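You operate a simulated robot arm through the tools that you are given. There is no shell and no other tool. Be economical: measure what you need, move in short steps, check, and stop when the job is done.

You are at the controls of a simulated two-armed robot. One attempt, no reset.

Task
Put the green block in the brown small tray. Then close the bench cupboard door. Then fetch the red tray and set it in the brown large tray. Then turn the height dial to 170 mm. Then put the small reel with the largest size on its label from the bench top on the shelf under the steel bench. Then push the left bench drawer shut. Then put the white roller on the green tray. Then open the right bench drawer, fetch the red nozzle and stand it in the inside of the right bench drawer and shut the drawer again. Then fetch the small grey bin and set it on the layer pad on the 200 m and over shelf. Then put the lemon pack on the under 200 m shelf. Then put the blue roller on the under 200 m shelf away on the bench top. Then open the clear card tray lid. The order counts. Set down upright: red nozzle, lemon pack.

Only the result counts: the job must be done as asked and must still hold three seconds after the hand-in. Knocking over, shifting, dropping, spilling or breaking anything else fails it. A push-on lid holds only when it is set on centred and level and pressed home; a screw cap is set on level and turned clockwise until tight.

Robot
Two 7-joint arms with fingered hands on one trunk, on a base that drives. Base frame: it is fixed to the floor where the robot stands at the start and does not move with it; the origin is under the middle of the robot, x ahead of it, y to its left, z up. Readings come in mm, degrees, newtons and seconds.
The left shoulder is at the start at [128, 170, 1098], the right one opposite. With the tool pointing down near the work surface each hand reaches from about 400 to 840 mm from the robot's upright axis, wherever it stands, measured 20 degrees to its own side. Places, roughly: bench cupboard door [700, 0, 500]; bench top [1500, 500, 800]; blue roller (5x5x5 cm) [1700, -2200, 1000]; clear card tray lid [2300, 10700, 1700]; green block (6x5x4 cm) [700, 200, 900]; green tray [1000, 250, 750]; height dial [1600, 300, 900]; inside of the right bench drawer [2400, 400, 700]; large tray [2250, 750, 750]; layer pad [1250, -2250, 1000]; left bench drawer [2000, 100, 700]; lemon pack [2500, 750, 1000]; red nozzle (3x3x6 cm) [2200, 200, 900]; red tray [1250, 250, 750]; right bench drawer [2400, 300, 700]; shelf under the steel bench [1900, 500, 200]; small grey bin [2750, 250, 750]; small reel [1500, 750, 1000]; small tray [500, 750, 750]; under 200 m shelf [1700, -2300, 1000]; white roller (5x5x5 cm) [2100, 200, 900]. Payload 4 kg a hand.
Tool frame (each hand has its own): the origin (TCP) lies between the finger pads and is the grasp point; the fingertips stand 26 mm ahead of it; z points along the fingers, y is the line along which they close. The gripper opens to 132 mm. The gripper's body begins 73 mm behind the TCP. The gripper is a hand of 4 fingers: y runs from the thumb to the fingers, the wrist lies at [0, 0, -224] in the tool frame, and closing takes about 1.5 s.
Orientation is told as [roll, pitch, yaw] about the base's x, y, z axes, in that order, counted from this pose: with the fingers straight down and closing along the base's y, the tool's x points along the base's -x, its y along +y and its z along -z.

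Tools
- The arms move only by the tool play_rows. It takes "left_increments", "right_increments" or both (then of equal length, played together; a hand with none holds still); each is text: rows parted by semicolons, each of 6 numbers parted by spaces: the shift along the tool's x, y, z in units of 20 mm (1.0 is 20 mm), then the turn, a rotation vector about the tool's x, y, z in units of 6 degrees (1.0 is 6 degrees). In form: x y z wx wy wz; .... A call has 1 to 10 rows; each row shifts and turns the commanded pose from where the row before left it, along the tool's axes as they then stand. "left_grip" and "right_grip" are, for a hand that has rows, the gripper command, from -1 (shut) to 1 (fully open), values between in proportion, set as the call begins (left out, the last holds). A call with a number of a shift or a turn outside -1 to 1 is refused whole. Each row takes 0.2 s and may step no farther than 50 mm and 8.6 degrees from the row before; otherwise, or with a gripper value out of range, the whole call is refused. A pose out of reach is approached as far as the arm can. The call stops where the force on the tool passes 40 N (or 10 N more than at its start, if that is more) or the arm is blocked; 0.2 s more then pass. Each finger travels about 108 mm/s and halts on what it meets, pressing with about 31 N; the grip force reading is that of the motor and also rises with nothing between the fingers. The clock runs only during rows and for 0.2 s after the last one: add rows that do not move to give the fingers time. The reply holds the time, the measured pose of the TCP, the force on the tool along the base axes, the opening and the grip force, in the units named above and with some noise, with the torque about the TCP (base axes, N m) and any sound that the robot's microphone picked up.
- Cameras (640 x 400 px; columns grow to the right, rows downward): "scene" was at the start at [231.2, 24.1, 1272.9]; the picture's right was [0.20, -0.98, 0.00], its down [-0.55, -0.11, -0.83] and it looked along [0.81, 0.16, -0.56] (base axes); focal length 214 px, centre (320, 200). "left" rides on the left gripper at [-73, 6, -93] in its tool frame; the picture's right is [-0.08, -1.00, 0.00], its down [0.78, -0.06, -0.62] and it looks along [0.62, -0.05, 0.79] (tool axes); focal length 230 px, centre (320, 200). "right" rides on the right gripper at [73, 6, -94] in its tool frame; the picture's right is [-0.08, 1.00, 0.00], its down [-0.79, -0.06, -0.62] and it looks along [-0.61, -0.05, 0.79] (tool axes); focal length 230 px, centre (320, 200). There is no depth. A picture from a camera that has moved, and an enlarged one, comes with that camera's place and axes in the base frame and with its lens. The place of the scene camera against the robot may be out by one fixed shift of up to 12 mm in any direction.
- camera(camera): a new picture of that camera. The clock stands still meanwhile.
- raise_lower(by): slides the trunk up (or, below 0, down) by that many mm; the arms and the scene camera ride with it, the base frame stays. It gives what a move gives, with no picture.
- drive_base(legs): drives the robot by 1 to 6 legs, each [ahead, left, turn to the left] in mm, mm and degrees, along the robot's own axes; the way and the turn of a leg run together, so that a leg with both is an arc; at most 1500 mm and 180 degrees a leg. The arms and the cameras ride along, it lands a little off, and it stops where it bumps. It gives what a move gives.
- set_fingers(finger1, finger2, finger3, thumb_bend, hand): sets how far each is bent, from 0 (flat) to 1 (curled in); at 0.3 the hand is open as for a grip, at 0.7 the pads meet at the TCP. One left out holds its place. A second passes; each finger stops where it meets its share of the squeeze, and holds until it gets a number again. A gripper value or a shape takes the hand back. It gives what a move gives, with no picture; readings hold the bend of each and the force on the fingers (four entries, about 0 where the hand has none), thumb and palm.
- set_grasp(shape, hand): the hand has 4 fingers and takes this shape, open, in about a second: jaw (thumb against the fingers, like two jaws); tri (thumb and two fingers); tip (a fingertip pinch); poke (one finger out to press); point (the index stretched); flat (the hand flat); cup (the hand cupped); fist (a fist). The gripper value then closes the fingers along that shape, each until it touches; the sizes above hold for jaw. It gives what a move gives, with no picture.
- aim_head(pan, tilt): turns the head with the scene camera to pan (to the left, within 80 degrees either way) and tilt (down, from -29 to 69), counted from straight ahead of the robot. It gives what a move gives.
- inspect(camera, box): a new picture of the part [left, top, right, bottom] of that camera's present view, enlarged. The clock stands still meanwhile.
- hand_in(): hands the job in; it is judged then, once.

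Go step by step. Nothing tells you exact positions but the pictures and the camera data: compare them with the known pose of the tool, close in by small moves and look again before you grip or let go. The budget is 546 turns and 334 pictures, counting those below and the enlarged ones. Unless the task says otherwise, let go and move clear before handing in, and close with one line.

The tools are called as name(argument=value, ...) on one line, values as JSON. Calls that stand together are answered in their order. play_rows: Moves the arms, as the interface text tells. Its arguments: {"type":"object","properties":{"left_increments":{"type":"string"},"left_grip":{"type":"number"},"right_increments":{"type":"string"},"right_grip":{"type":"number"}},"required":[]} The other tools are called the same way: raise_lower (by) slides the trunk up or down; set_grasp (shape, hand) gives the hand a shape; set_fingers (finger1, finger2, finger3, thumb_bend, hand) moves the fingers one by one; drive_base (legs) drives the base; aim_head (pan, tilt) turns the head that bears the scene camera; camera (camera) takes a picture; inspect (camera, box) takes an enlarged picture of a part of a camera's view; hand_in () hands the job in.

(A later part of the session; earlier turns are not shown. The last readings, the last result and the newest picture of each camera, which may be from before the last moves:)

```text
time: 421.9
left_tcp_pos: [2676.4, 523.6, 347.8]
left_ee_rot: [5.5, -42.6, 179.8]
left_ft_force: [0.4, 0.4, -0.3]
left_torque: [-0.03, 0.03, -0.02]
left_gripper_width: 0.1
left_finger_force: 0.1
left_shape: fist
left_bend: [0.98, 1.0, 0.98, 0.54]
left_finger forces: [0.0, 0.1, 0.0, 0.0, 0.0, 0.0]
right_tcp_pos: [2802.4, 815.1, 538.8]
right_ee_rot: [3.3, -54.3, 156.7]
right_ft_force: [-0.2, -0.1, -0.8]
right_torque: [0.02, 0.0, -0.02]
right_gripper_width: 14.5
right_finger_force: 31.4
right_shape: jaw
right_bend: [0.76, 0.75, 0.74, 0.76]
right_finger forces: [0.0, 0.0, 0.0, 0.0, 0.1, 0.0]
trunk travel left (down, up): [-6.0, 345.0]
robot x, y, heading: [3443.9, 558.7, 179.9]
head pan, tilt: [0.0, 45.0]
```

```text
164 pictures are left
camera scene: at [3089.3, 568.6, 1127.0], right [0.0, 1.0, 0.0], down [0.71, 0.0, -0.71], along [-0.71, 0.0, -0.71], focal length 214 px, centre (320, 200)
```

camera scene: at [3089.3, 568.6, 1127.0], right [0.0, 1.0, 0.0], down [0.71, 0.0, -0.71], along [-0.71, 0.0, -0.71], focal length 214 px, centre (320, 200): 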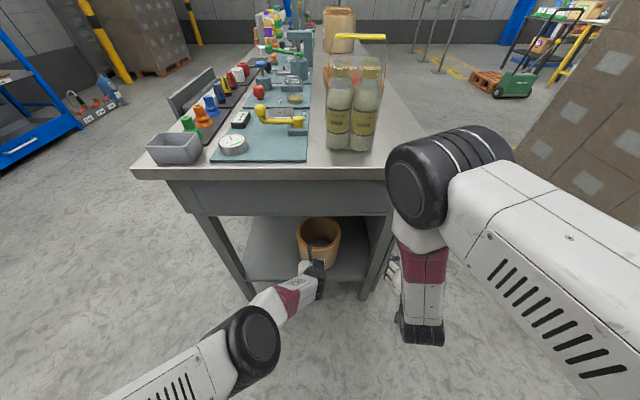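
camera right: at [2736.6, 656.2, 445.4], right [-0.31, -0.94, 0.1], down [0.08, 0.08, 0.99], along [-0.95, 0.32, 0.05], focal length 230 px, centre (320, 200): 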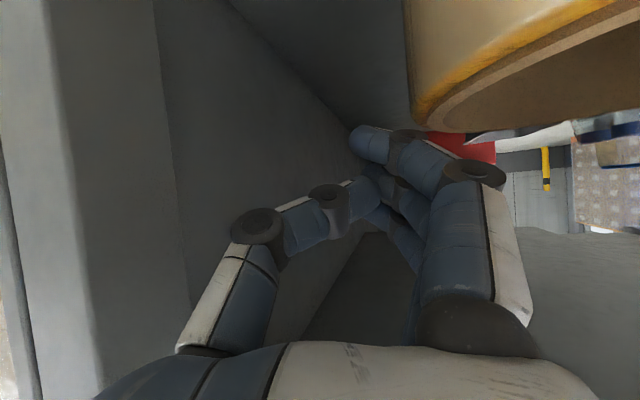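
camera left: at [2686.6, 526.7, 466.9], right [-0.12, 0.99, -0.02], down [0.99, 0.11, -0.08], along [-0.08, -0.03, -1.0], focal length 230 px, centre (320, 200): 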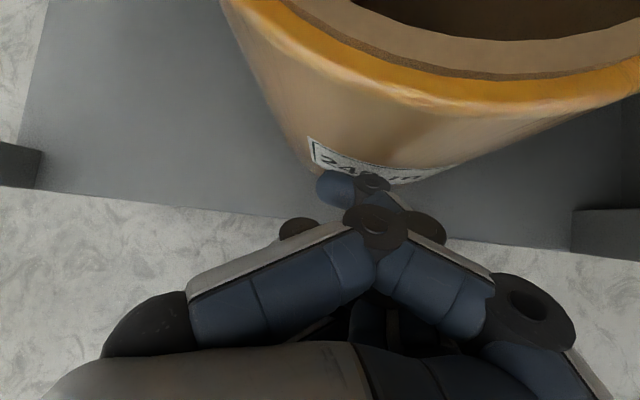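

The reel now stands fully inside the shelf edge, so task 5 is done. I'll back away, raise the trunk and restore the arms to go around to the front for the drawer.

drive_base(legs=[[-450, 0, 0]])

inspect(camera="scene", box=[230, 120, 430, 260])

raise_lower(by=115)

play_rows(left_increments="-0.6 0.5 -0.8 0 0 0;-0.6 0.5 -0.8 0 0 0;-0.6 0.5 -0.8 0 0 0;-0.6 0.5 -0.8 0 0 0;-0.6 0.5 -0.8 0 0 0;-0.6 0.3 -0.8 0 0 0;-0.6 0 -0.8 0 0 0;-0.6 0 -0.8 0 0 0;-0.6 0 -0.8 0 0 0;-0.6 0 -0.8 0 0 0", right_increments="-0.6 -0.3 -0.6 0 0.5 0;-0.6 -0.3 -0.6 0 0.5 0;-0.6 -0.3 -0.6 0 0.5 -0.5;-0.6 -0.3 -0.6 0 0.5 -0.5;-0.6 -0.3 -0.6 0 0.5 -0.5;-0.6 0 -0.6 0 0.5 -0.5;-0.6 0 -0.6 0 0.5 -0.5;-0.6 0 -0.6 0 0.5 -0.5;-0.4 0 -0.6 0 0.5 0;-0.4 0 -0.6 0 0.5 0")

camera(camera="scene")

```text
time: 424.6
left_tcp_pos: [3127.7, 518.6, 347.8]
left_ee_rot: [5.6, -42.7, 179.6]
left_ft_force: [0.2, 0.3, -0.1]
left_torque: [-0.01, -0.01, 0.01]
left_gripper_width: 0.2
left_finger_force: 0.1
left_shape: fist
left_bend: [0.98, 1.0, 0.98, 0.54]
left_finger forces: [0.0, 0.0, 0.1, 0.2, 0.0, 0.0]
right_tcp_pos: [3253.8, 814.6, 538.7]
right_ee_rot: [3.3, -54.3, 156.6]
right_ft_force: [0.7, -0.9, -0.7]
right_torque: [0.02, -0.01, 0.04]
right_gripper_width: 14.8
right_finger_force: 30.9
right_shape: jaw
right_bend: [0.76, 0.75, 0.74, 0.76]
right_finger forces: [0.0, 0.1, 0.1, 0.0, 0.1, 0.0]
trunk travel left (down, up): [-6.0, 345.0]
robot x, y, heading: [3893.4, 556.9, 179.7]
head pan, tilt: [0.0, 45.0]
```

```text
2.86 times, centred on (330, 190) of scene
camera zoom: at [3540.5, 567.1, 1127.3], right [0.01, 1.0, 0.0], down [0.71, 0.0, -0.71], along [-0.71, 0.0, -0.71], focal length 613 px, centre (291, 229)
```

zoom: 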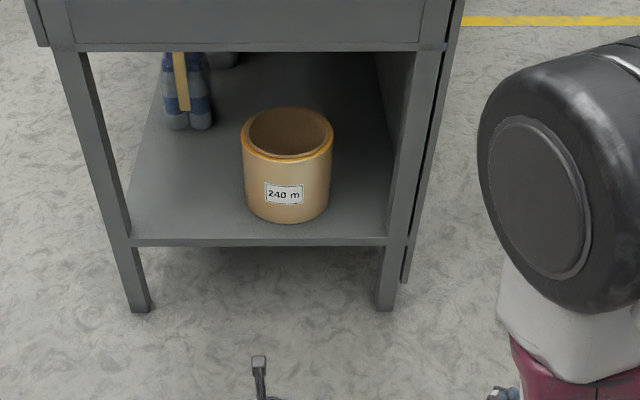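

```text
time: 426.1
left_tcp_pos: [3014.7, 520.2, 714.7]
left_ee_rot: [5.6, -63.8, 179.5]
left_ft_force: [-0.4, -0.2, -0.4]
left_torque: [0.0, 0.01, 0.02]
left_gripper_width: 0.0
left_finger_force: 0.0
left_shape: fist
left_bend: [0.98, 1.0, 0.98, 0.54]
left_finger forces: [0.1, 0.0, 0.0, 0.0, 0.1, 0.0]
right_tcp_pos: [3249.9, 852.5, 658.2]
right_ee_rot: [4.4, -54.5, 151.3]
right_ft_force: [0.0, -0.5, 0.2]
right_torque: [0.04, 0.01, 0.02]
right_gripper_width: 14.9
right_finger_force: 31.0
right_shape: jaw
right_bend: [0.76, 0.75, 0.74, 0.76]
right_finger forces: [0.0, 0.0, 0.1, 0.0, 0.0, 0.0]
trunk travel left (down, up): [-121.0, 230.0]
robot x, y, heading: [3895.1, 559.7, 179.7]
head pan, tilt: [0.0, 45.0]
```

```text
time: 428.3
left_tcp_pos: [3111.4, 479.1, 897.9]
left_ee_rot: [5.6, -64.0, 179.6]
left_ft_force: [0.3, -0.1, 0.0]
left_torque: [0.0, 0.01, 0.0]
left_gripper_width: 0.0
left_finger_force: 0.1
left_shape: fist
left_bend: [0.98, 1.0, 0.98, 0.54]
left_finger forces: [0.0, 0.0, 0.0, 0.1, 0.1, 0.0]
right_tcp_pos: [3257.9, 833.2, 818.7]
right_ee_rot: [-10.1, -22.8, 177.4]
right_ft_force: [0.7, -0.6, -0.2]
right_torque: [0.04, 0.01, -0.02]
right_gripper_width: 14.7
right_finger_force: 30.4
right_shape: jaw
right_bend: [0.76, 0.75, 0.74, 0.76]
right_finger forces: [0.0, 0.0, 0.0, 0.0, 0.0, 0.0]
trunk travel left (down, up): [-121.0, 230.0]
robot x, y, heading: [3894.6, 556.1, 179.8]
head pan, tilt: [0.0, 45.0]
```

```text
162 pictures are left
camera scene: at [3661.2, 566.5, 1264.5], right [0.01, 1.0, 0.0], down [0.71, 0.0, -0.71], along [-0.71, 0.0, -0.71], focal length 214 px, centre (320, 200)
```

scene: 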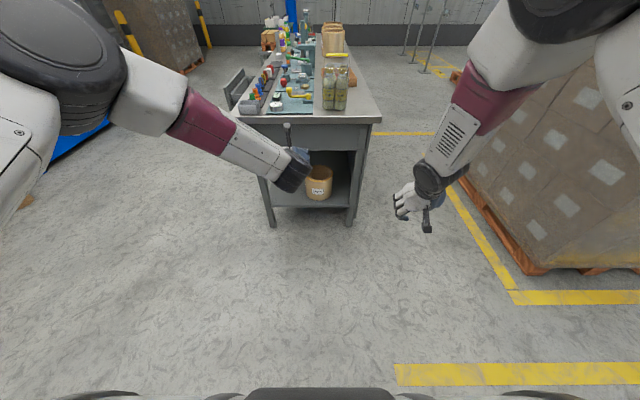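

The reel is fully on the shelf. I'll drive around to the front of the left drawer now.

drive_base(legs=[[0, 1410, 0], [0, 0, -90], [0, 1300, 0], [0, 640, 0]])

camera(camera="scene")

```text
time: 461.5
left_tcp_pos: [1869.4, -27.2, 897.4]
left_ee_rot: [5.6, -64.0, 89.5]
left_ft_force: [0.3, -0.1, -0.5]
left_torque: [-0.02, 0.04, -0.03]
left_gripper_width: 0.0
left_finger_force: 0.1
left_shape: fist
left_bend: [0.98, 1.0, 0.98, 0.54]
left_finger forces: [0.0, 0.0, 0.0, 0.1, 0.0, 0.0]
right_tcp_pos: [2224.3, -172.0, 816.8]
right_ee_rot: [-10.1, -23.0, 87.0]
right_ft_force: [-0.2, -0.3, 0.6]
right_torque: [0.02, 0.0, -0.01]
right_gripper_width: 14.9
right_finger_force: 30.6
right_shape: jaw
right_bend: [0.76, 0.75, 0.74, 0.76]
right_finger forces: [0.1, 0.0, 0.0, 0.0, 0.1, 0.1]
trunk travel left (down, up): [-121.0, 230.0]
robot x, y, heading: [1942.3, -809.7, 89.8]
head pan, tilt: [0.0, 45.0]
```

```text
161 pictures are left
camera scene: at [1940.9, -576.1, 1264.3], right [1.0, -0.01, 0.0], down [-0.01, -0.71, -0.71], along [0.01, 0.71, -0.71], focal length 214 px, centre (320, 200)
```

scene: 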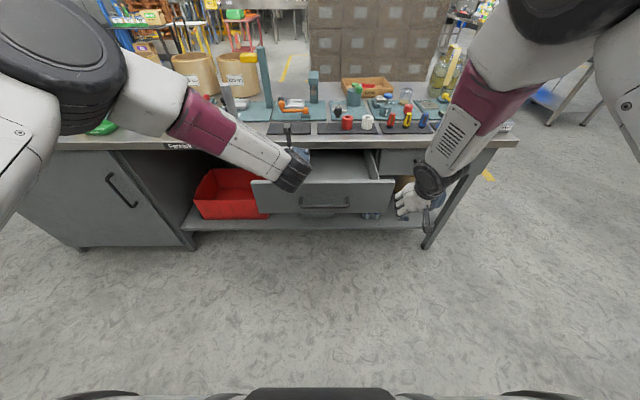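

I'll back up, bring the left fist to the drawer's face height at its centre, then push.

drive_base(legs=[[-260, 0, 0]])

play_rows(left_increments="0.84 -0.68 0.41 0 0 0;0.84 -0.68 0.41 0 0 0;0.84 -0.68 0.41 0 0 0;0.84 -0.68 0.41 0 0 0;0.84 -0.68 0.41 0 0 0;0.84 -0.68 0.41 0 0 0", right_increments="0 -0.8 -0.5 0 0 0;0 -0.8 -0.5 0 0 0;0 -0.8 -0.5 0 0 0;0 -0.8 -0.5 0 0 0;0 -0.8 -0.5 0 0 0;0 -0.8 -0.5 0 0 0")

camera(camera="scene")

```text
time: 463.4
left_tcp_pos: [1866.7, -286.3, 897.5]
left_ee_rot: [5.7, -64.0, 89.5]
left_ft_force: [-0.8, -0.3, 0.1]
left_torque: [0.03, 0.0, -0.02]
left_gripper_width: 0.1
left_finger_force: 0.0
left_shape: fist
left_bend: [0.98, 1.0, 0.98, 0.54]
left_finger forces: [0.1, 0.0, 0.0, 0.0, 0.0, 0.1]
right_tcp_pos: [2219.7, -431.1, 815.6]
right_ee_rot: [-10.2, -22.9, 87.1]
right_ft_force: [0.1, 0.7, 0.7]
right_torque: [-0.02, 0.0, 0.01]
right_gripper_width: 14.4
right_finger_force: 31.2
right_shape: jaw
right_bend: [0.76, 0.75, 0.74, 0.76]
right_finger forces: [0.0, 0.1, 0.0, 0.0, 0.1, 0.0]
trunk travel left (down, up): [-121.0, 230.0]
robot x, y, heading: [1941.1, -1068.5, 89.1]
head pan, tilt: [0.0, 45.0]
```

```text
time: 464.8
left_tcp_pos: [1943.8, -280.7, 781.7]
left_ee_rot: [5.7, -64.0, 89.3]
left_ft_force: [0.0, -0.5, 0.1]
left_torque: [0.02, 0.01, 0.02]
left_gripper_width: 0.0
left_finger_force: 0.1
left_shape: fist
left_bend: [0.98, 1.0, 0.98, 0.54]
left_finger forces: [0.0, 0.1, 0.1, 0.0, 0.1, 0.0]
right_tcp_pos: [2302.5, -467.9, 887.2]
right_ee_rot: [-10.2, -22.9, 86.9]
right_ft_force: [-0.4, -0.1, 0.3]
right_torque: [0.01, -0.01, -0.02]
right_gripper_width: 14.6
right_finger_force: 30.5
right_shape: jaw
right_bend: [0.76, 0.75, 0.74, 0.76]
right_finger forces: [0.0, 0.0, 0.0, 0.1, 0.0, 0.0]
trunk travel left (down, up): [-121.0, 230.0]
robot x, y, heading: [1943.2, -1070.7, 89.5]
head pan, tilt: [0.0, 45.0]
```

```text
160 pictures are left
camera scene: at [1938.8, -835.8, 1264.3], right [1.0, -0.01, 0.0], down [-0.01, -0.71, -0.71], along [0.01, 0.71, -0.71], focal length 214 px, centre (320, 200)
```

scene: 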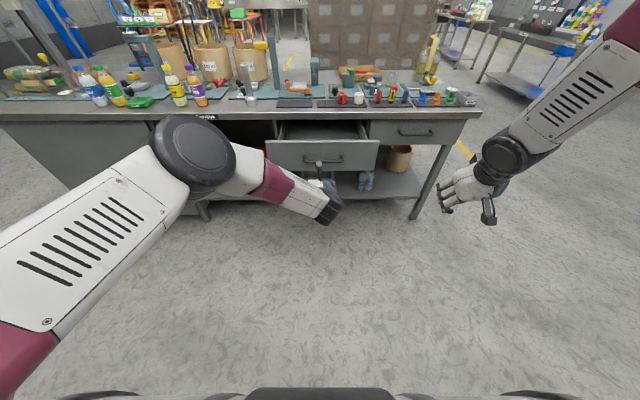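

drive_base(legs=[[190, 0, 0.5]])

drive_base(legs=[[80, 0, 0]])

camera(camera="scene")

```text
time: 466.3
left_tcp_pos: [1936.9, -89.5, 780.7]
left_ee_rot: [5.5, -64.0, 89.9]
left_ft_force: [0.5, -0.4, -1.4]
left_torque: [0.04, -0.01, 0.0]
left_gripper_width: 0.2
left_finger_force: 0.0
left_shape: fist
left_bend: [0.98, 1.0, 0.98, 0.54]
left_finger forces: [0.1, 0.0, 0.0, 0.1, 0.0, 0.0]
right_tcp_pos: [2297.8, -271.8, 886.1]
right_ee_rot: [-10.3, -22.9, 87.6]
right_ft_force: [-0.2, -0.8, 0.2]
right_torque: [-0.01, -0.01, -0.03]
right_gripper_width: 14.8
right_finger_force: 31.4
right_shape: jaw
right_bend: [0.76, 0.75, 0.74, 0.76]
right_finger forces: [0.1, 0.0, 0.1, 0.0, 0.0, 0.0]
trunk travel left (down, up): [-121.0, 230.0]
robot x, y, heading: [1949.6, -876.6, 90.1]
head pan, tilt: [0.0, 45.0]
```

```text
time: 467.4
left_tcp_pos: [1937.5, -11.1, 780.7]
left_ee_rot: [5.6, -63.9, 89.9]
left_ft_force: [-0.2, 0.0, 0.7]
left_torque: [0.02, -0.01, -0.02]
left_gripper_width: 0.0
left_finger_force: 0.1
left_shape: fist
left_bend: [0.98, 1.0, 0.98, 0.54]
left_finger forces: [0.1, 0.0, 0.0, 0.1, 0.0, 0.1]
right_tcp_pos: [2297.6, -193.1, 886.3]
right_ee_rot: [-10.2, -22.8, 87.6]
right_ft_force: [-0.2, 0.0, 0.4]
right_torque: [-0.04, 0.01, -0.01]
right_gripper_width: 14.6
right_finger_force: 31.2
right_shape: jaw
right_bend: [0.76, 0.75, 0.74, 0.76]
right_finger forces: [0.0, 0.0, 0.1, 0.1, 0.1, 0.0]
trunk travel left (down, up): [-121.0, 230.0]
robot x, y, heading: [1946.7, -802.5, 90.0]
head pan, tilt: [0.0, 45.0]
```

```text
159 pictures are left
camera scene: at [1937.4, -566.0, 1264.1], right [1.0, 0.0, 0.0], down [0.0, -0.71, -0.71], along [0.0, 0.71, -0.71], focal length 214 px, centre (320, 200)
```

scene: 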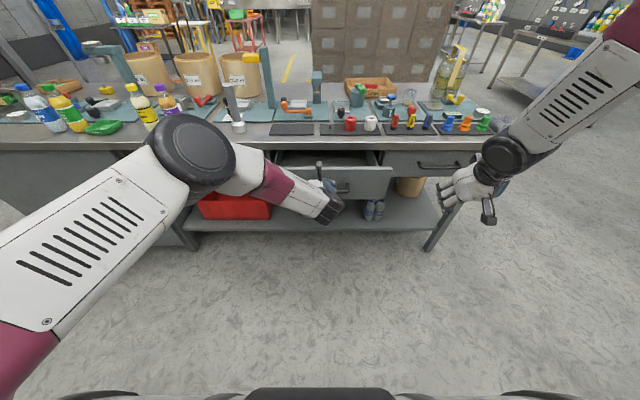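

drive_base(legs=[[90, 0, 0]])

camera(camera="scene")

```text
time: 468.5
left_tcp_pos: [1937.2, 79.9, 780.4]
left_ee_rot: [5.6, -63.9, 89.9]
left_ft_force: [0.6, 0.4, 0.3]
left_torque: [0.02, 0.03, -0.03]
left_gripper_width: 0.0
left_finger_force: 0.1
left_shape: fist
left_bend: [0.98, 1.0, 0.98, 0.54]
left_finger forces: [0.0, 0.0, 0.0, 0.0, 0.0, 0.0]
right_tcp_pos: [2297.7, -104.1, 886.3]
right_ee_rot: [-10.2, -23.0, 87.5]
right_ft_force: [-1.0, 0.3, -0.4]
right_torque: [-0.02, -0.02, -0.02]
right_gripper_width: 14.8
right_finger_force: 31.5
right_shape: jaw
right_bend: [0.76, 0.75, 0.74, 0.76]
right_finger forces: [0.0, 0.1, 0.0, 0.1, 0.1, 0.0]
trunk travel left (down, up): [-121.0, 230.0]
robot x, y, heading: [1942.9, -708.3, 89.9]
head pan, tilt: [0.0, 45.0]
```

```text
158 pictures are left
camera scene: at [1937.4, -475.8, 1264.1], right [1.0, 0.0, 0.0], down [0.0, -0.71, -0.71], along [0.0, 0.71, -0.71], focal length 214 px, centre (320, 200)
```

scene: 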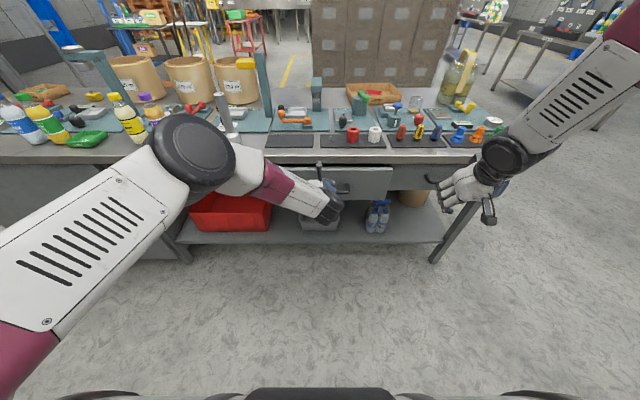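

It's nearly flush. I'll finish with small arm pushes to feel the stop.

drive_base(legs=[[25, 0, 0]])

play_rows(left_increments="-0.18 0 0.36 0 0 0;-0.18 0 0.36 0 0 0;-0.18 0 0.36 0 0 0;-0.18 0 0.36 0 0 0;-0.18 0 0.36 0 0 0;-0.18 0 0.36 0 0 0")

inspect(camera="scene", box=[200, 120, 440, 250])

```text
time: 469.3
left_tcp_pos: [1937.2, 104.3, 780.7]
left_ee_rot: [5.6, -64.0, 89.9]
left_ft_force: [-1.2, -0.9, 0.0]
left_torque: [0.01, -0.02, 0.02]
left_gripper_width: 0.0
left_finger_force: 0.1
left_shape: fist
left_bend: [0.98, 1.0, 0.98, 0.54]
left_finger forces: [0.0, 0.0, 0.0, 0.0, 0.0, 0.0]
right_tcp_pos: [2298.0, -78.6, 884.9]
right_ee_rot: [-10.2, -22.9, 87.5]
right_ft_force: [-0.6, -0.2, -0.3]
right_torque: [0.0, 0.02, 0.0]
right_gripper_width: 14.7
right_finger_force: 30.5
right_shape: jaw
right_bend: [0.76, 0.75, 0.74, 0.76]
right_finger forces: [0.1, 0.1, 0.0, 0.0, 0.1, 0.0]
trunk travel left (down, up): [-121.0, 230.0]
robot x, y, heading: [1946.6, -687.9, 90.0]
head pan, tilt: [0.0, 45.0]
```

```text
time: 470.7
left_tcp_pos: [1932.0, 151.9, 780.7]
left_ee_rot: [5.7, -64.0, 89.9]
left_ft_force: [-0.4, -0.1, 0.5]
left_torque: [0.02, 0.02, 0.05]
left_gripper_width: 0.1
left_finger_force: 0.1
left_shape: fist
left_bend: [0.98, 1.0, 0.98, 0.54]
left_finger forces: [0.0, 0.0, 0.0, 0.0, 0.0, 0.1]
right_tcp_pos: [2297.6, -78.7, 886.9]
right_ee_rot: [-10.2, -22.9, 87.5]
right_ft_force: [-0.2, 0.2, 0.0]
right_torque: [0.01, 0.03, -0.01]
right_gripper_width: 14.3
right_finger_force: 31.0
right_shape: jaw
right_bend: [0.76, 0.75, 0.74, 0.76]
right_finger forces: [0.0, 0.0, 0.0, 0.0, 0.0, 0.0]
trunk travel left (down, up): [-121.0, 230.0]
robot x, y, heading: [1944.0, -682.1, 90.1]
head pan, tilt: [0.0, 45.0]
```

```text
2.67 times, centred on (320, 185) of scene
camera zoom: at [1937.4, -451.5, 1264.2], right [1.0, 0.0, 0.0], down [0.0, -0.71, -0.71], along [0.0, 0.71, -0.71], focal length 572 px, centre (320, 240)
```

zoom: 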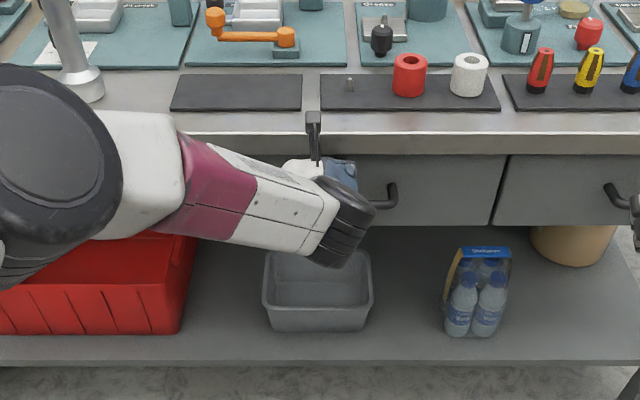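

play_rows(left_increments="-0.18 0 0.36 0 0 0;-0.18 0 0.36 0 0 0;-0.18 0 0.36 0 0 0;-0.18 0 0.36 0 0 0")

inspect(camera="scene", box=[200, 120, 440, 250])

```text
time: 471.4
left_tcp_pos: [1941.2, 162.0, 777.3]
left_ee_rot: [4.9, -63.3, 89.6]
left_ft_force: [1.3, -21.3, 3.2]
left_torque: [0.03, -0.01, -0.12]
left_gripper_width: 0.0
left_finger_force: 0.1
left_shape: fist
left_bend: [0.98, 1.0, 0.98, 0.62]
left_finger forces: [0.0, 0.0, 0.1, 0.0, 21.0, 0.1]
right_tcp_pos: [2297.5, -82.5, 889.8]
right_ee_rot: [-10.2, -23.2, 87.5]
right_ft_force: [0.0, 1.1, 0.2]
right_torque: [-0.02, -0.01, 0.0]
right_gripper_width: 14.3
right_finger_force: 31.2
right_shape: jaw
right_bend: [0.76, 0.75, 0.74, 0.76]
right_finger forces: [0.0, 0.0, 0.0, 0.0, 0.1, 0.0]
trunk travel left (down, up): [-121.0, 230.0]
robot x, y, heading: [1945.0, -681.8, 90.0]
head pan, tilt: [0.0, 45.0]
stopped in row 3 (left hand): the force on the tool passed its limit at 45 N (the readings are from after the stop); the commanded pose is now the measured one
```

```text
2.67 times, centred on (320, 185) of scene
camera zoom: at [1937.2, -454.9, 1264.9], right [1.0, 0.0, 0.0], down [0.0, -0.71, -0.71], along [0.0, 0.71, -0.71], focal length 572 px, centre (320, 240)
```

zoom: 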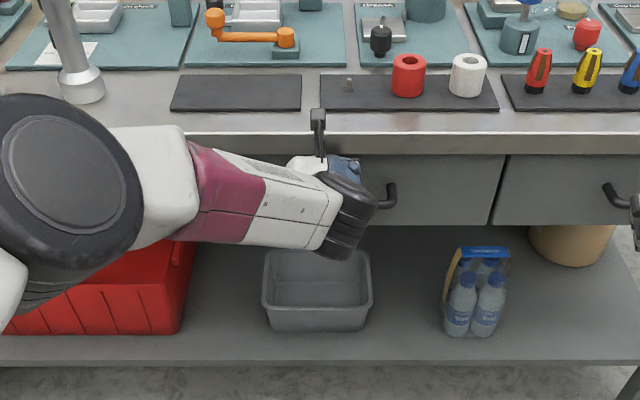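

The drawer is shut, so task 6 is done. Next is the white roller at about (2134, 242). I'll back off, raise up, and straighten the left hand.

drive_base(legs=[[-200, 0, 0]])

raise_lower(by=80)

play_rows(left_increments="-0.9 0.2 -0.2 0 0.9 0;-0.9 0.2 -0.2 0 0.9 0;-0.9 0.2 -0.4 0 0.9 0;-0.9 0.2 -0.4 0 0.9 0;-0.8 0.2 -0.5 0 0.9 0;-0.7 0.2 -0.6 0 0.9 0;-0.6 0.2 -0.7 0 0.9 0;-0.5 0.2 -0.8 0 0.9 0;-0.3 0.2 -0.9 0.5 0.9 0;-0.2 0 -0.9 0.5 0.9 0", right_increments="0 0 -0.9 0.9 0.9 0;0 0 -0.9 0.9 0.9 0;0 0 -0.9 0 0.9 0;0 0 -0.9 0 0.9 0;0 0 -0.9 0 0 0;0 0 -0.9 0 0 0;0 0 -0.9 0 0 0;0 0 0 0 0 0;0 0 0 0 0 0;0 0 0 0 0 0")

set_grasp(hand="left", shape="jaw")

drive_base(legs=[[0, -380, 0]])

camera(camera="scene")

```text
time: 473.0
left_tcp_pos: [1939.8, -35.1, 777.4]
left_ee_rot: [5.1, -63.4, 89.5]
left_ft_force: [-0.9, -0.3, 1.0]
left_torque: [-0.02, 0.0, -0.04]
left_gripper_width: 0.0
left_finger_force: 0.0
left_shape: fist
left_bend: [0.98, 1.0, 0.98, 0.54]
left_finger forces: [0.0, 0.1, 0.1, 0.0, 0.0, 0.1]
right_tcp_pos: [2298.4, -280.3, 886.7]
right_ee_rot: [-10.2, -22.9, 87.4]
right_ft_force: [0.2, -0.7, 0.3]
right_torque: [0.02, 0.01, 0.02]
right_gripper_width: 15.0
right_finger_force: 31.0
right_shape: jaw
right_bend: [0.76, 0.75, 0.74, 0.76]
right_finger forces: [0.0, 0.0, 0.1, 0.0, 0.0, 0.0]
trunk travel left (down, up): [-121.0, 230.0]
robot x, y, heading: [1942.7, -881.2, 89.6]
head pan, tilt: [0.0, 45.0]
```

```text
time: 474.1
left_tcp_pos: [1908.1, -20.4, 886.4]
left_ee_rot: [6.3, -65.6, 90.7]
left_ft_force: [0.2, 0.1, 0.1]
left_torque: [-0.01, 0.04, 0.02]
left_gripper_width: 0.0
left_finger_force: 0.1
left_shape: fist
left_bend: [0.98, 1.0, 0.98, 0.54]
left_finger forces: [0.1, 0.0, 0.0, 0.0, 0.0, 0.0]
right_tcp_pos: [2299.7, -279.3, 965.6]
right_ee_rot: [-10.1, -22.9, 87.3]
right_ft_force: [0.2, -0.2, 0.3]
right_torque: [-0.01, 0.02, 0.01]
right_gripper_width: 14.7
right_finger_force: 30.9
right_shape: jaw
right_bend: [0.76, 0.75, 0.74, 0.76]
right_finger forces: [0.0, 0.1, 0.1, 0.0, 0.0, 0.0]
trunk travel left (down, up): [-201.0, 150.0]
robot x, y, heading: [1947.4, -883.8, 89.7]
head pan, tilt: [0.0, 45.0]
```

```text
time: 476.4
left_tcp_pos: [1855.0, -122.9, 1049.7]
left_ee_rot: [-3.7, -11.2, 93.2]
left_ft_force: [0.5, -0.5, 0.4]
left_torque: [0.01, 0.01, 0.02]
left_gripper_width: 0.0
left_finger_force: 0.0
left_shape: fist
left_bend: [0.98, 1.0, 0.98, 0.54]
left_finger forces: [0.1, 0.0, 0.1, 0.1, 0.0, 0.0]
left hand out of reach, approached as far as the arm can: row 2, 3, 4, 5, 6, 7, 8, 9, 10
right_tcp_pos: [2259.2, -294.7, 1083.1]
right_ee_rot: [-19.6, -2.4, 80.7]
right_ft_force: [-0.1, -0.3, 0.5]
right_torque: [0.01, 0.01, 0.02]
right_gripper_width: 14.8
right_finger_force: 31.3
right_shape: jaw
right_bend: [0.76, 0.75, 0.74, 0.76]
right_finger forces: [0.1, 0.0, 0.1, 0.0, 0.0, 0.0]
trunk travel left (down, up): [-201.0, 150.0]
robot x, y, heading: [1946.2, -879.4, 89.6]
head pan, tilt: [0.0, 45.0]
```

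```text
time: 477.2
left_tcp_pos: [1855.0, -121.8, 1048.5]
left_ee_rot: [-3.5, -11.2, 93.2]
left_ft_force: [-1.4, 1.2, 0.5]
left_torque: [-0.02, 0.0, 0.02]
left_gripper_width: 131.6
left_finger_force: 0.1
left_shape: jaw
left_bend: [0.3, 0.3, 0.3, 0.3]
left_finger forces: [0.0, 0.0, 0.0, 0.0, 0.0, 0.1]
right_tcp_pos: [2260.5, -295.5, 1083.3]
right_ee_rot: [-19.6, -2.3, 80.7]
right_ft_force: [0.3, 1.3, 0.0]
right_torque: [0.01, 0.0, -0.03]
right_gripper_width: 14.6
right_finger_force: 31.0
right_shape: jaw
right_bend: [0.76, 0.75, 0.74, 0.76]
right_finger forces: [0.0, 0.0, 0.1, 0.1, 0.1, 0.1]
trunk travel left (down, up): [-201.0, 150.0]
robot x, y, heading: [1942.8, -885.7, 89.6]
head pan, tilt: [0.0, 45.0]
```

```text
time: 481.1
left_tcp_pos: [2234.3, -123.9, 1048.8]
left_ee_rot: [-3.6, -11.2, 93.1]
left_ft_force: [-0.3, 0.1, 0.1]
left_torque: [0.0, 0.0, -0.01]
left_gripper_width: 132.1
left_finger_force: 0.0
left_shape: jaw
left_bend: [0.3, 0.3, 0.3, 0.3]
left_finger forces: [0.0, 0.0, 0.0, 0.0, 0.0, 0.1]
right_tcp_pos: [2639.0, -296.4, 1083.0]
right_ee_rot: [-19.6, -2.3, 80.6]
right_ft_force: [0.3, 0.1, -0.1]
right_torque: [-0.03, 0.01, 0.0]
right_gripper_width: 15.0
right_finger_force: 31.6
right_shape: jaw
right_bend: [0.76, 0.75, 0.74, 0.76]
right_finger forces: [0.0, 0.0, 0.0, 0.0, 0.0, 0.0]
trunk travel left (down, up): [-201.0, 150.0]
robot x, y, heading: [2318.9, -880.0, 89.7]
head pan, tilt: [0.0, 45.0]
```

```text
155 pictures are left
camera scene: at [2315.8, -722.1, 1349.4], right [1.0, 0.0, 0.0], down [0.0, -0.71, -0.71], along [0.0, 0.71, -0.71], focal length 214 px, centre (320, 200)
```

scene: 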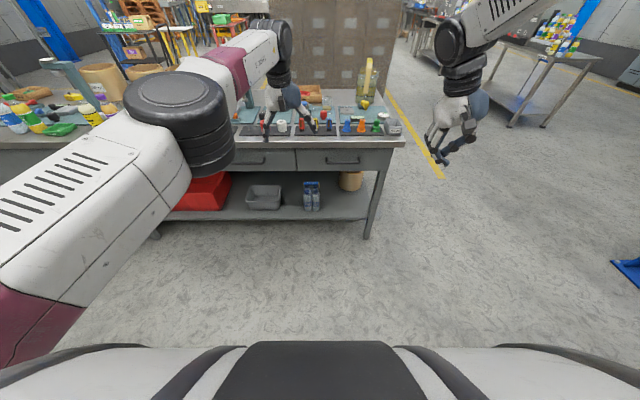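

play_rows(left_increments="0.5 0.8 0 -0.3 0.5 0.3;0.5 0.8 0 -0.3 0.5 0.2;0.5 0.8 0 0 0.5 0;0.5 0.8 0 0 0.4 0;0.5 0.8 0 0 0 0;0.5 0.8 0 0 0 0")

drive_base(legs=[[400, 0, 0]])

camera(camera="left")

```text
time: 482.5
left_tcp_pos: [2141.6, -157.7, 1047.4]
left_ee_rot: [0.4, 0.3, 90.0]
left_ft_force: [-0.3, 0.1, 0.1]
left_torque: [0.01, 0.01, 0.02]
left_gripper_width: 132.0
left_finger_force: 0.0
left_shape: jaw
left_bend: [0.3, 0.3, 0.3, 0.3]
left_finger forces: [0.1, 0.0, 0.0, 0.1, 0.1, 0.0]
left hand out of reach, approached as far as the arm can: row 4, 5, 6
right_tcp_pos: [2638.2, -295.6, 1083.2]
right_ee_rot: [-19.6, -2.4, 80.8]
right_ft_force: [0.6, -0.4, 0.4]
right_torque: [-0.03, -0.02, 0.03]
right_gripper_width: 14.7
right_finger_force: 30.8
right_shape: jaw
right_bend: [0.76, 0.75, 0.74, 0.76]
right_finger forces: [0.1, 0.1, 0.1, 0.0, 0.0, 0.0]
trunk travel left (down, up): [-201.0, 150.0]
robot x, y, heading: [2323.2, -887.3, 89.7]
head pan, tilt: [0.0, 45.0]
```

```text
time: 485.0
left_tcp_pos: [2143.0, 240.3, 1046.2]
left_ee_rot: [0.3, 0.3, 89.9]
left_ft_force: [-0.1, -0.5, -0.3]
left_torque: [0.01, -0.01, 0.03]
left_gripper_width: 131.5
left_finger_force: 0.0
left_shape: jaw
left_bend: [0.3, 0.3, 0.3, 0.3]
left_finger forces: [0.0, 0.0, 0.1, 0.0, 0.0, 0.0]
right_tcp_pos: [2639.0, 102.8, 1083.0]
right_ee_rot: [-19.5, -2.4, 80.7]
right_ft_force: [0.4, 0.3, -0.2]
right_torque: [-0.03, -0.01, 0.01]
right_gripper_width: 14.7
right_finger_force: 31.2
right_shape: jaw
right_bend: [0.76, 0.75, 0.74, 0.76]
right_finger forces: [0.0, 0.1, 0.0, 0.0, 0.0, 0.0]
trunk travel left (down, up): [-201.0, 150.0]
robot x, y, heading: [2322.6, -487.6, 89.9]
head pan, tilt: [0.0, 45.0]
```

```text
154 pictures are left
camera left: at [2138.3, 314.5, 1140.1], right [1.0, 0.08, -0.01], down [0.07, -0.78, 0.62], along [0.04, -0.62, -0.78], focal length 230 px, centre (320, 200)
```

left: 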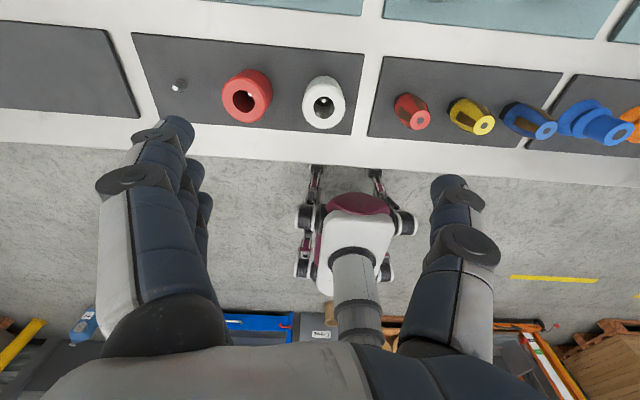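

The white roller is right under the hand at (2143, 244). I'll narrow the grip and descend.

play_rows(left_increments="0 0 0.9 0 0 0;0 0 0.9 0 0 0;0 0 0.9 0 0 0;0 0 0.9 0 0 0;0 0 0.9 0 0 0", left_grip=0.18)

camera(camera="left")

```text
time: 486.2
left_tcp_pos: [2143.0, 245.0, 957.1]
left_ee_rot: [0.4, 0.4, 89.9]
left_ft_force: [0.6, -0.4, 0.6]
left_torque: [-0.04, 0.0, 0.05]
left_gripper_width: 78.8
left_finger_force: 0.0
left_shape: jaw
left_bend: [0.71, 0.71, 0.71, 0.7]
left_finger forces: [0.0, 0.0, 0.0, 0.1, 0.0, 0.0]
left hand out of reach, approached as far as the arm can: row 2
right_tcp_pos: [2639.1, 102.4, 1083.2]
right_ee_rot: [-19.6, -2.3, 80.7]
right_ft_force: [-0.7, 0.4, 0.2]
right_torque: [-0.02, -0.01, -0.02]
right_gripper_width: 14.9
right_finger_force: 31.4
right_shape: jaw
right_bend: [0.76, 0.75, 0.74, 0.76]
right_finger forces: [0.1, 0.0, 0.0, 0.0, 0.0, 0.1]
trunk travel left (down, up): [-201.0, 150.0]
robot x, y, heading: [2327.7, -485.3, 89.9]
head pan, tilt: [0.0, 45.0]
```

```text
153 pictures are left
camera left: at [2137.8, 319.2, 1050.4], right [1.0, 0.08, -0.01], down [0.07, -0.78, 0.62], along [0.04, -0.62, -0.78], focal length 230 px, centre (320, 200)
```

left: 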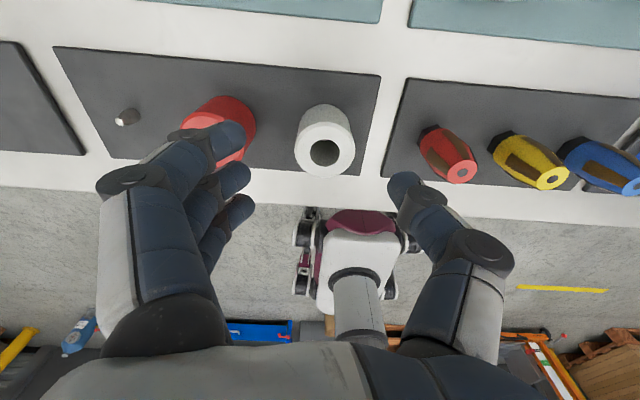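

The fingers would brush the red roller, so I'll narrow to about 64 mm and continue down.

play_rows(left_increments="0 -0.18 0 0 0 0;0 0 0 0 0 0;0 0 0.6 0 0 0;0 0 0.6 0 0 0", left_grip=-0.02)

camera(camera="left")

```text
time: 487.2
left_tcp_pos: [2145.2, 244.4, 933.3]
left_ee_rot: [0.4, 0.4, 90.0]
left_ft_force: [1.3, -0.5, 0.3]
left_torque: [0.0, -0.02, 0.0]
left_gripper_width: 65.6
left_finger_force: 0.0
left_shape: jaw
left_bend: [0.73, 0.73, 0.73, 0.7]
left_finger forces: [0.0, 0.0, 0.0, 0.0, 0.0, 0.0]
right_tcp_pos: [2637.6, 102.9, 1083.1]
right_ee_rot: [-19.5, -2.3, 80.6]
right_ft_force: [0.5, -0.1, 0.4]
right_torque: [0.0, 0.0, 0.05]
right_gripper_width: 14.5
right_finger_force: 31.0
right_shape: jaw
right_bend: [0.76, 0.75, 0.74, 0.76]
right_finger forces: [0.0, 0.0, 0.0, 0.0, 0.0, 0.0]
trunk travel left (down, up): [-201.0, 150.0]
robot x, y, heading: [2324.7, -484.3, 90.0]
head pan, tilt: [0.0, 45.0]
```

```text
152 pictures are left
camera left: at [2141.6, 318.0, 1026.7], right [1.0, 0.08, -0.01], down [0.07, -0.78, 0.62], along [0.04, -0.62, -0.78], focal length 230 px, centre (320, 200)
```

left: 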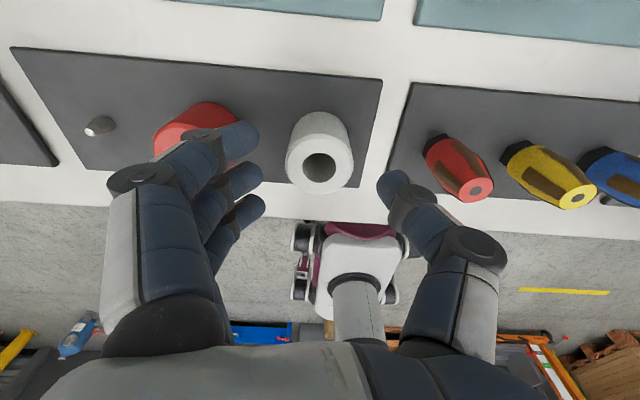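

The finger knuckles would catch the red roller. I'll rise and turn the hand so it closes front-to-back instead.

play_rows(left_increments="0 0 -1 0 0 0;0 0 -1 0 0 0;0 0 0 0 0 1;0 0 0 0 0 1;0 0 0 0 0 1;0 0 0 0 0 1;0 0 0 0 0 1;0 0 0 0 0 1;0 0 0 0 0 1;0 0 0 0 0 1")

play_rows(left_increments="0 0 0 0 0 1;0 0 0 0 0 1;0 0 0 0 0 1;0 0 0 0 0 1;0 0 0 0 0 1;0 0 0 0 0 1;0 0 0 0 0 1;0 0 0 0 0 0", left_grip=0.15)

camera(camera="left")

```text
time: 489.4
left_tcp_pos: [2147.1, 245.0, 972.1]
left_ee_rot: [0.1, 0.7, 41.8]
left_ft_force: [0.6, 0.0, -0.3]
left_torque: [-0.04, -0.02, -0.02]
left_gripper_width: 65.2
left_finger_force: 0.0
left_shape: jaw
left_bend: [0.73, 0.73, 0.73, 0.7]
left_finger forces: [0.0, 0.0, 0.0, 0.0, 0.0, 0.0]
right_tcp_pos: [2638.7, 102.4, 1082.6]
right_ee_rot: [-19.6, -2.3, 80.8]
right_ft_force: [-0.1, -0.4, 0.4]
right_torque: [-0.01, -0.05, 0.0]
right_gripper_width: 14.8
right_finger_force: 31.5
right_shape: jaw
right_bend: [0.76, 0.75, 0.74, 0.76]
right_finger forces: [0.0, 0.0, 0.0, 0.0, 0.1, 0.0]
trunk travel left (down, up): [-201.0, 150.0]
robot x, y, heading: [2325.6, -486.8, 89.8]
head pan, tilt: [0.0, 45.0]
```

```text
time: 491.2
left_tcp_pos: [2149.3, 245.3, 973.1]
left_ee_rot: [-0.3, 0.5, 0.4]
left_ft_force: [0.4, -0.6, 0.0]
left_torque: [-0.04, 0.0, -0.02]
left_gripper_width: 75.0
left_finger_force: 0.0
left_shape: jaw
left_bend: [0.72, 0.72, 0.72, 0.7]
left_finger forces: [0.0, 0.1, 0.0, 0.0, 0.0, 0.1]
right_tcp_pos: [2638.3, 102.3, 1081.7]
right_ee_rot: [-19.6, -2.3, 80.7]
right_ft_force: [0.1, 0.2, -0.4]
right_torque: [-0.03, 0.0, 0.01]
right_gripper_width: 14.7
right_finger_force: 30.9
right_shape: jaw
right_bend: [0.76, 0.75, 0.74, 0.76]
right_finger forces: [0.1, 0.1, 0.0, 0.0, 0.0, 0.0]
trunk travel left (down, up): [-201.0, 150.0]
robot x, y, heading: [2323.7, -486.8, 89.8]
head pan, tilt: [0.0, 45.0]
```

```text
151 pictures are left
camera left: at [2222.7, 251.6, 1066.3], right [0.08, -1.0, 0.0], down [-0.78, -0.06, 0.62], along [-0.62, -0.06, -0.78], focal length 230 px, centre (320, 200)
```

left: 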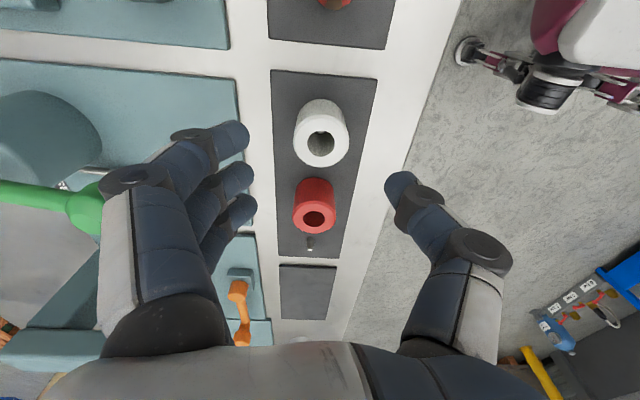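

The hand is centred and clear of the neighbours. I'll descend and grip high on the roller.

play_rows(left_increments="0 0 0.9 0 0 0;0 0 0.9 0 0 0;0 0 0.9 0 0 0;0 0 0.9 0 0 0;0 0 0.2 0 0 0")

play_rows(left_increments="0 0 0 0 0 0;0 0 0 0 0 0;0 0 0 0 0 0;0 0 0 0 0 0", left_grip=-0.6)

camera(camera="left")

```text
time: 492.4
left_tcp_pos: [2145.8, 243.7, 895.4]
left_ee_rot: [-0.3, 0.4, 0.0]
left_ft_force: [0.0, -0.5, 0.0]
left_torque: [0.03, -0.06, -0.02]
left_gripper_width: 75.2
left_finger_force: 0.1
left_shape: jaw
left_bend: [0.72, 0.72, 0.72, 0.7]
left_finger forces: [0.0, 0.0, 0.0, 0.0, 0.0, 0.0]
right_tcp_pos: [2638.6, 101.9, 1082.8]
right_ee_rot: [-19.6, -2.3, 80.7]
right_ft_force: [-0.1, 0.6, 0.5]
right_torque: [0.01, -0.01, 0.0]
right_gripper_width: 14.7
right_finger_force: 31.3
right_shape: jaw
right_bend: [0.76, 0.75, 0.74, 0.76]
right_finger forces: [0.1, 0.0, 0.1, 0.0, 0.0, 0.0]
trunk travel left (down, up): [-201.0, 150.0]
robot x, y, heading: [2321.9, -487.0, 89.9]
head pan, tilt: [0.0, 45.0]
```

```text
time: 493.4
left_tcp_pos: [2144.9, 242.7, 895.6]
left_ee_rot: [-0.2, 0.4, -0.1]
left_ft_force: [0.0, 0.0, 0.9]
left_torque: [-0.01, 0.02, 0.0]
left_gripper_width: 29.2
left_finger_force: 31.6
left_shape: jaw
left_bend: [0.72, 0.73, 0.72, 0.7]
left_finger forces: [8.5, 9.6, 8.3, 0.0, 27.7, 0.0]
right_tcp_pos: [2638.2, 102.6, 1082.3]
right_ee_rot: [-19.7, -2.3, 80.8]
right_ft_force: [0.5, 0.0, 0.8]
right_torque: [0.0, 0.0, 0.03]
right_gripper_width: 14.8
right_finger_force: 30.9
right_shape: jaw
right_bend: [0.76, 0.75, 0.74, 0.76]
right_finger forces: [0.1, 0.1, 0.0, 0.1, 0.0, 0.0]
trunk travel left (down, up): [-201.0, 150.0]
robot x, y, heading: [2324.9, -484.7, 89.9]
head pan, tilt: [0.0, 45.0]
```

```text
150 pictures are left
camera left: at [2219.8, 249.8, 989.8], right [0.08, -1.0, 0.0], down [-0.78, -0.06, 0.62], along [-0.62, -0.05, -0.78], focal length 230 px, centre (320, 200)
```

left: 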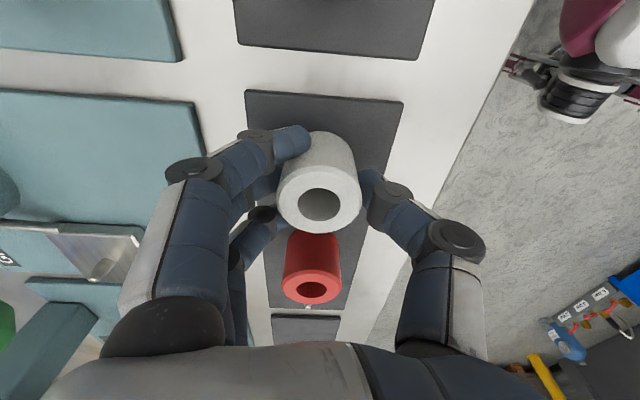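

The roller is gripped. I'll lift it straight up off its spot, raise clear and drive toward the green tray.

play_rows(left_increments="0 0 -0.5 0 0 0;0 0 -0.8 0 0 0;0 0 -1 0 0 0;0 0 -1 0 0 0;0 0 -1 0 0 0;0 0 -1 0 0 0;0 0 -1 0 0 0;0 0 -1 0 0 0;0 0 -1 0 0 0;0 0 -1 0 0 0")

camera(camera="left")

```text
time: 495.6
left_tcp_pos: [2146.0, 236.0, 1084.1]
left_ee_rot: [-0.2, 0.4, 0.1]
left_ft_force: [0.1, -0.1, -1.1]
left_torque: [-0.02, 0.01, -0.01]
left_gripper_width: 29.1
left_finger_force: 31.5
left_shape: jaw
left_bend: [0.72, 0.73, 0.72, 0.7]
left_finger forces: [9.2, 9.7, 9.1, 0.0, 27.8, 0.0]
left hand out of reach, approached as far as the arm can: row 9, 10
right_tcp_pos: [2639.8, 102.9, 1083.2]
right_ee_rot: [-19.6, -2.4, 80.7]
right_ft_force: [0.4, -0.5, -0.6]
right_torque: [0.01, 0.02, -0.01]
right_gripper_width: 14.7
right_finger_force: 30.9
right_shape: jaw
right_bend: [0.76, 0.75, 0.74, 0.76]
right_finger forces: [0.1, 0.0, 0.0, 0.0, 0.1, 0.0]
trunk travel left (down, up): [-201.0, 150.0]
robot x, y, heading: [2321.7, -484.5, 89.9]
head pan, tilt: [0.0, 45.0]
```

```text
149 pictures are left
camera left: at [2221.3, 242.0, 1178.1], right [0.08, -1.0, 0.0], down [-0.78, -0.06, 0.62], along [-0.62, -0.05, -0.78], focal length 230 px, centre (320, 200)
```

left: 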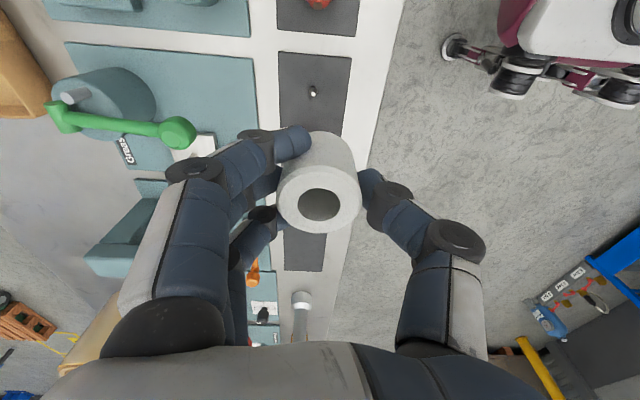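

drive_base(legs=[[-250, 0, 0], [0, 1060, 0], [235, 0, 0]])

camera(camera="left")

camera(camera="scene")

```text
time: 508.0
left_tcp_pos: [1080.0, 219.3, 1083.4]
left_ee_rot: [-0.3, 0.4, 0.5]
left_ft_force: [-0.3, -0.1, -1.2]
left_torque: [-0.01, 0.03, -0.02]
left_gripper_width: 29.0
left_finger_force: 30.6
left_shape: jaw
left_bend: [0.72, 0.73, 0.72, 0.7]
left_finger forces: [9.2, 9.7, 9.0, 0.1, 27.8, 0.0]
right_tcp_pos: [1573.1, 86.8, 1082.9]
right_ee_rot: [-19.6, -2.3, 81.0]
right_ft_force: [-0.1, 0.3, -0.2]
right_torque: [-0.03, -0.03, 0.0]
right_gripper_width: 14.9
right_finger_force: 31.3
right_shape: jaw
right_bend: [0.76, 0.75, 0.74, 0.76]
right_finger forces: [0.0, 0.0, 0.0, 0.0, 0.0, 0.0]
trunk travel left (down, up): [-201.0, 150.0]
robot x, y, heading: [1260.6, -500.4, 89.9]
head pan, tilt: [0.0, 45.0]
```

```text
148 pictures are left
camera left: at [1153.9, 224.6, 1177.2], right [0.08, -1.0, 0.0], down [-0.78, -0.06, 0.62], along [-0.62, -0.06, -0.78], focal length 230 px, centre (320, 200)
```

left: 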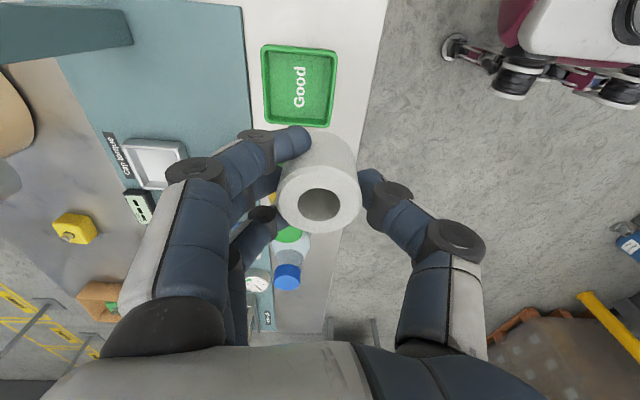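

```text
147 pictures are left
camera scene: at [1252.5, -340.8, 1349.3], right [1.0, 0.0, 0.0], down [0.0, -0.71, -0.71], along [0.0, 0.71, -0.71], focal length 214 px, centre (320, 200)
```

scene: 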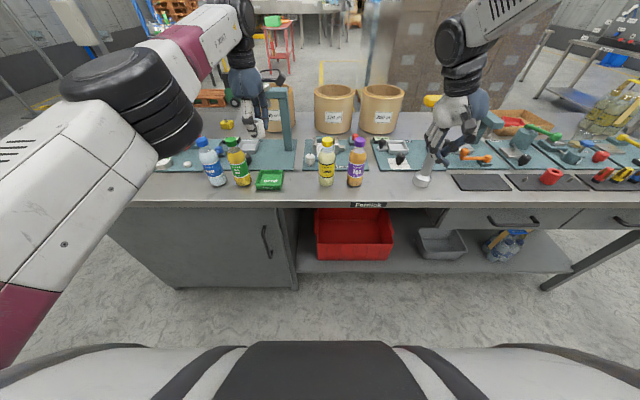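

The green tray is at (1086, 242). The apple bottle is close on its left, so I'll aim slightly to the tray's right side and descend.

play_rows(left_increments="-0.4 0.6 0 0 0 0;-0.4 0.6 0 0 0 0;0 0 1 0 0 0;0 0 1 0 0 0;0 0 1 0 0 0;0 0 1 0 0 0;0 0 1 0 0 0;0 0 1 0 0 0")

camera(camera="left")

inspect(camera="scene", box=[190, 110, 350, 210])

```text
time: 509.8
left_tcp_pos: [1085.8, 216.7, 962.1]
left_ee_rot: [-0.4, 0.4, 0.3]
left_ft_force: [0.0, -0.3, -0.6]
left_torque: [0.03, -0.03, 0.04]
left_gripper_width: 28.9
left_finger_force: 30.8
left_shape: jaw
left_bend: [0.72, 0.73, 0.72, 0.7]
left_finger forces: [9.7, 9.9, 9.4, 0.1, 27.8, 0.0]
left hand out of reach, approached as far as the arm can: row 1, 2
right_tcp_pos: [1572.3, 87.0, 1082.6]
right_ee_rot: [-19.6, -2.3, 81.1]
right_ft_force: [1.6, 0.3, -1.1]
right_torque: [-0.03, -0.01, 0.02]
right_gripper_width: 14.7
right_finger_force: 31.3
right_shape: jaw
right_bend: [0.76, 0.75, 0.74, 0.76]
right_finger forces: [0.0, 0.0, 0.1, 0.1, 0.0, 0.0]
trunk travel left (down, up): [-201.0, 150.0]
robot x, y, heading: [1261.0, -502.7, 90.2]
head pan, tilt: [0.0, 45.0]
```

```text
146 pictures are left
camera left: at [1159.5, 223.0, 1056.7], right [0.08, -1.0, 0.0], down [-0.78, -0.06, 0.62], along [-0.62, -0.06, -0.78], focal length 230 px, centre (320, 200)
```

left: 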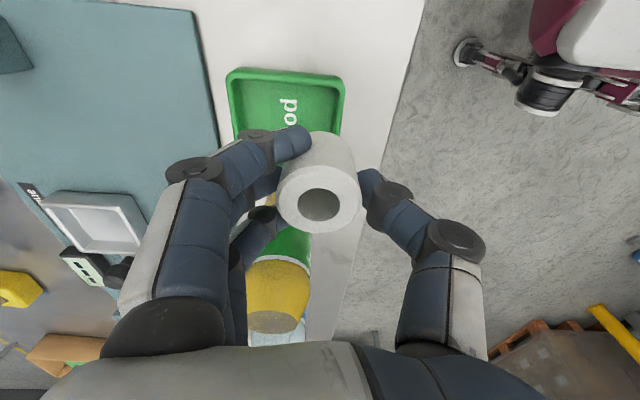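

```text
4.00 times, centred on (270, 160) of scene
camera zoom: at [1252.5, -341.2, 1349.3], right [1.0, 0.0, 0.0], down [0.0, -0.71, -0.71], along [0.0, 0.71, -0.71], focal length 858 px, centre (520, 360)
```

zoom: 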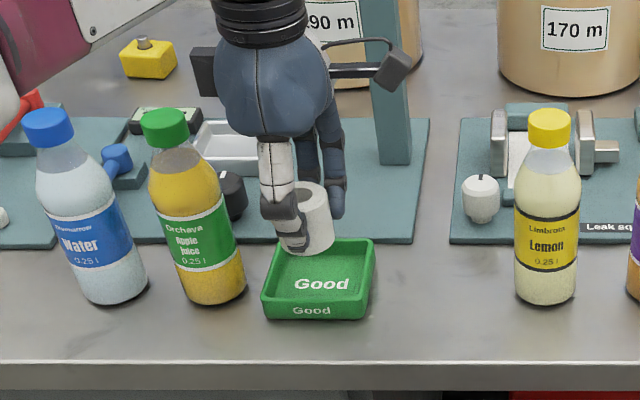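

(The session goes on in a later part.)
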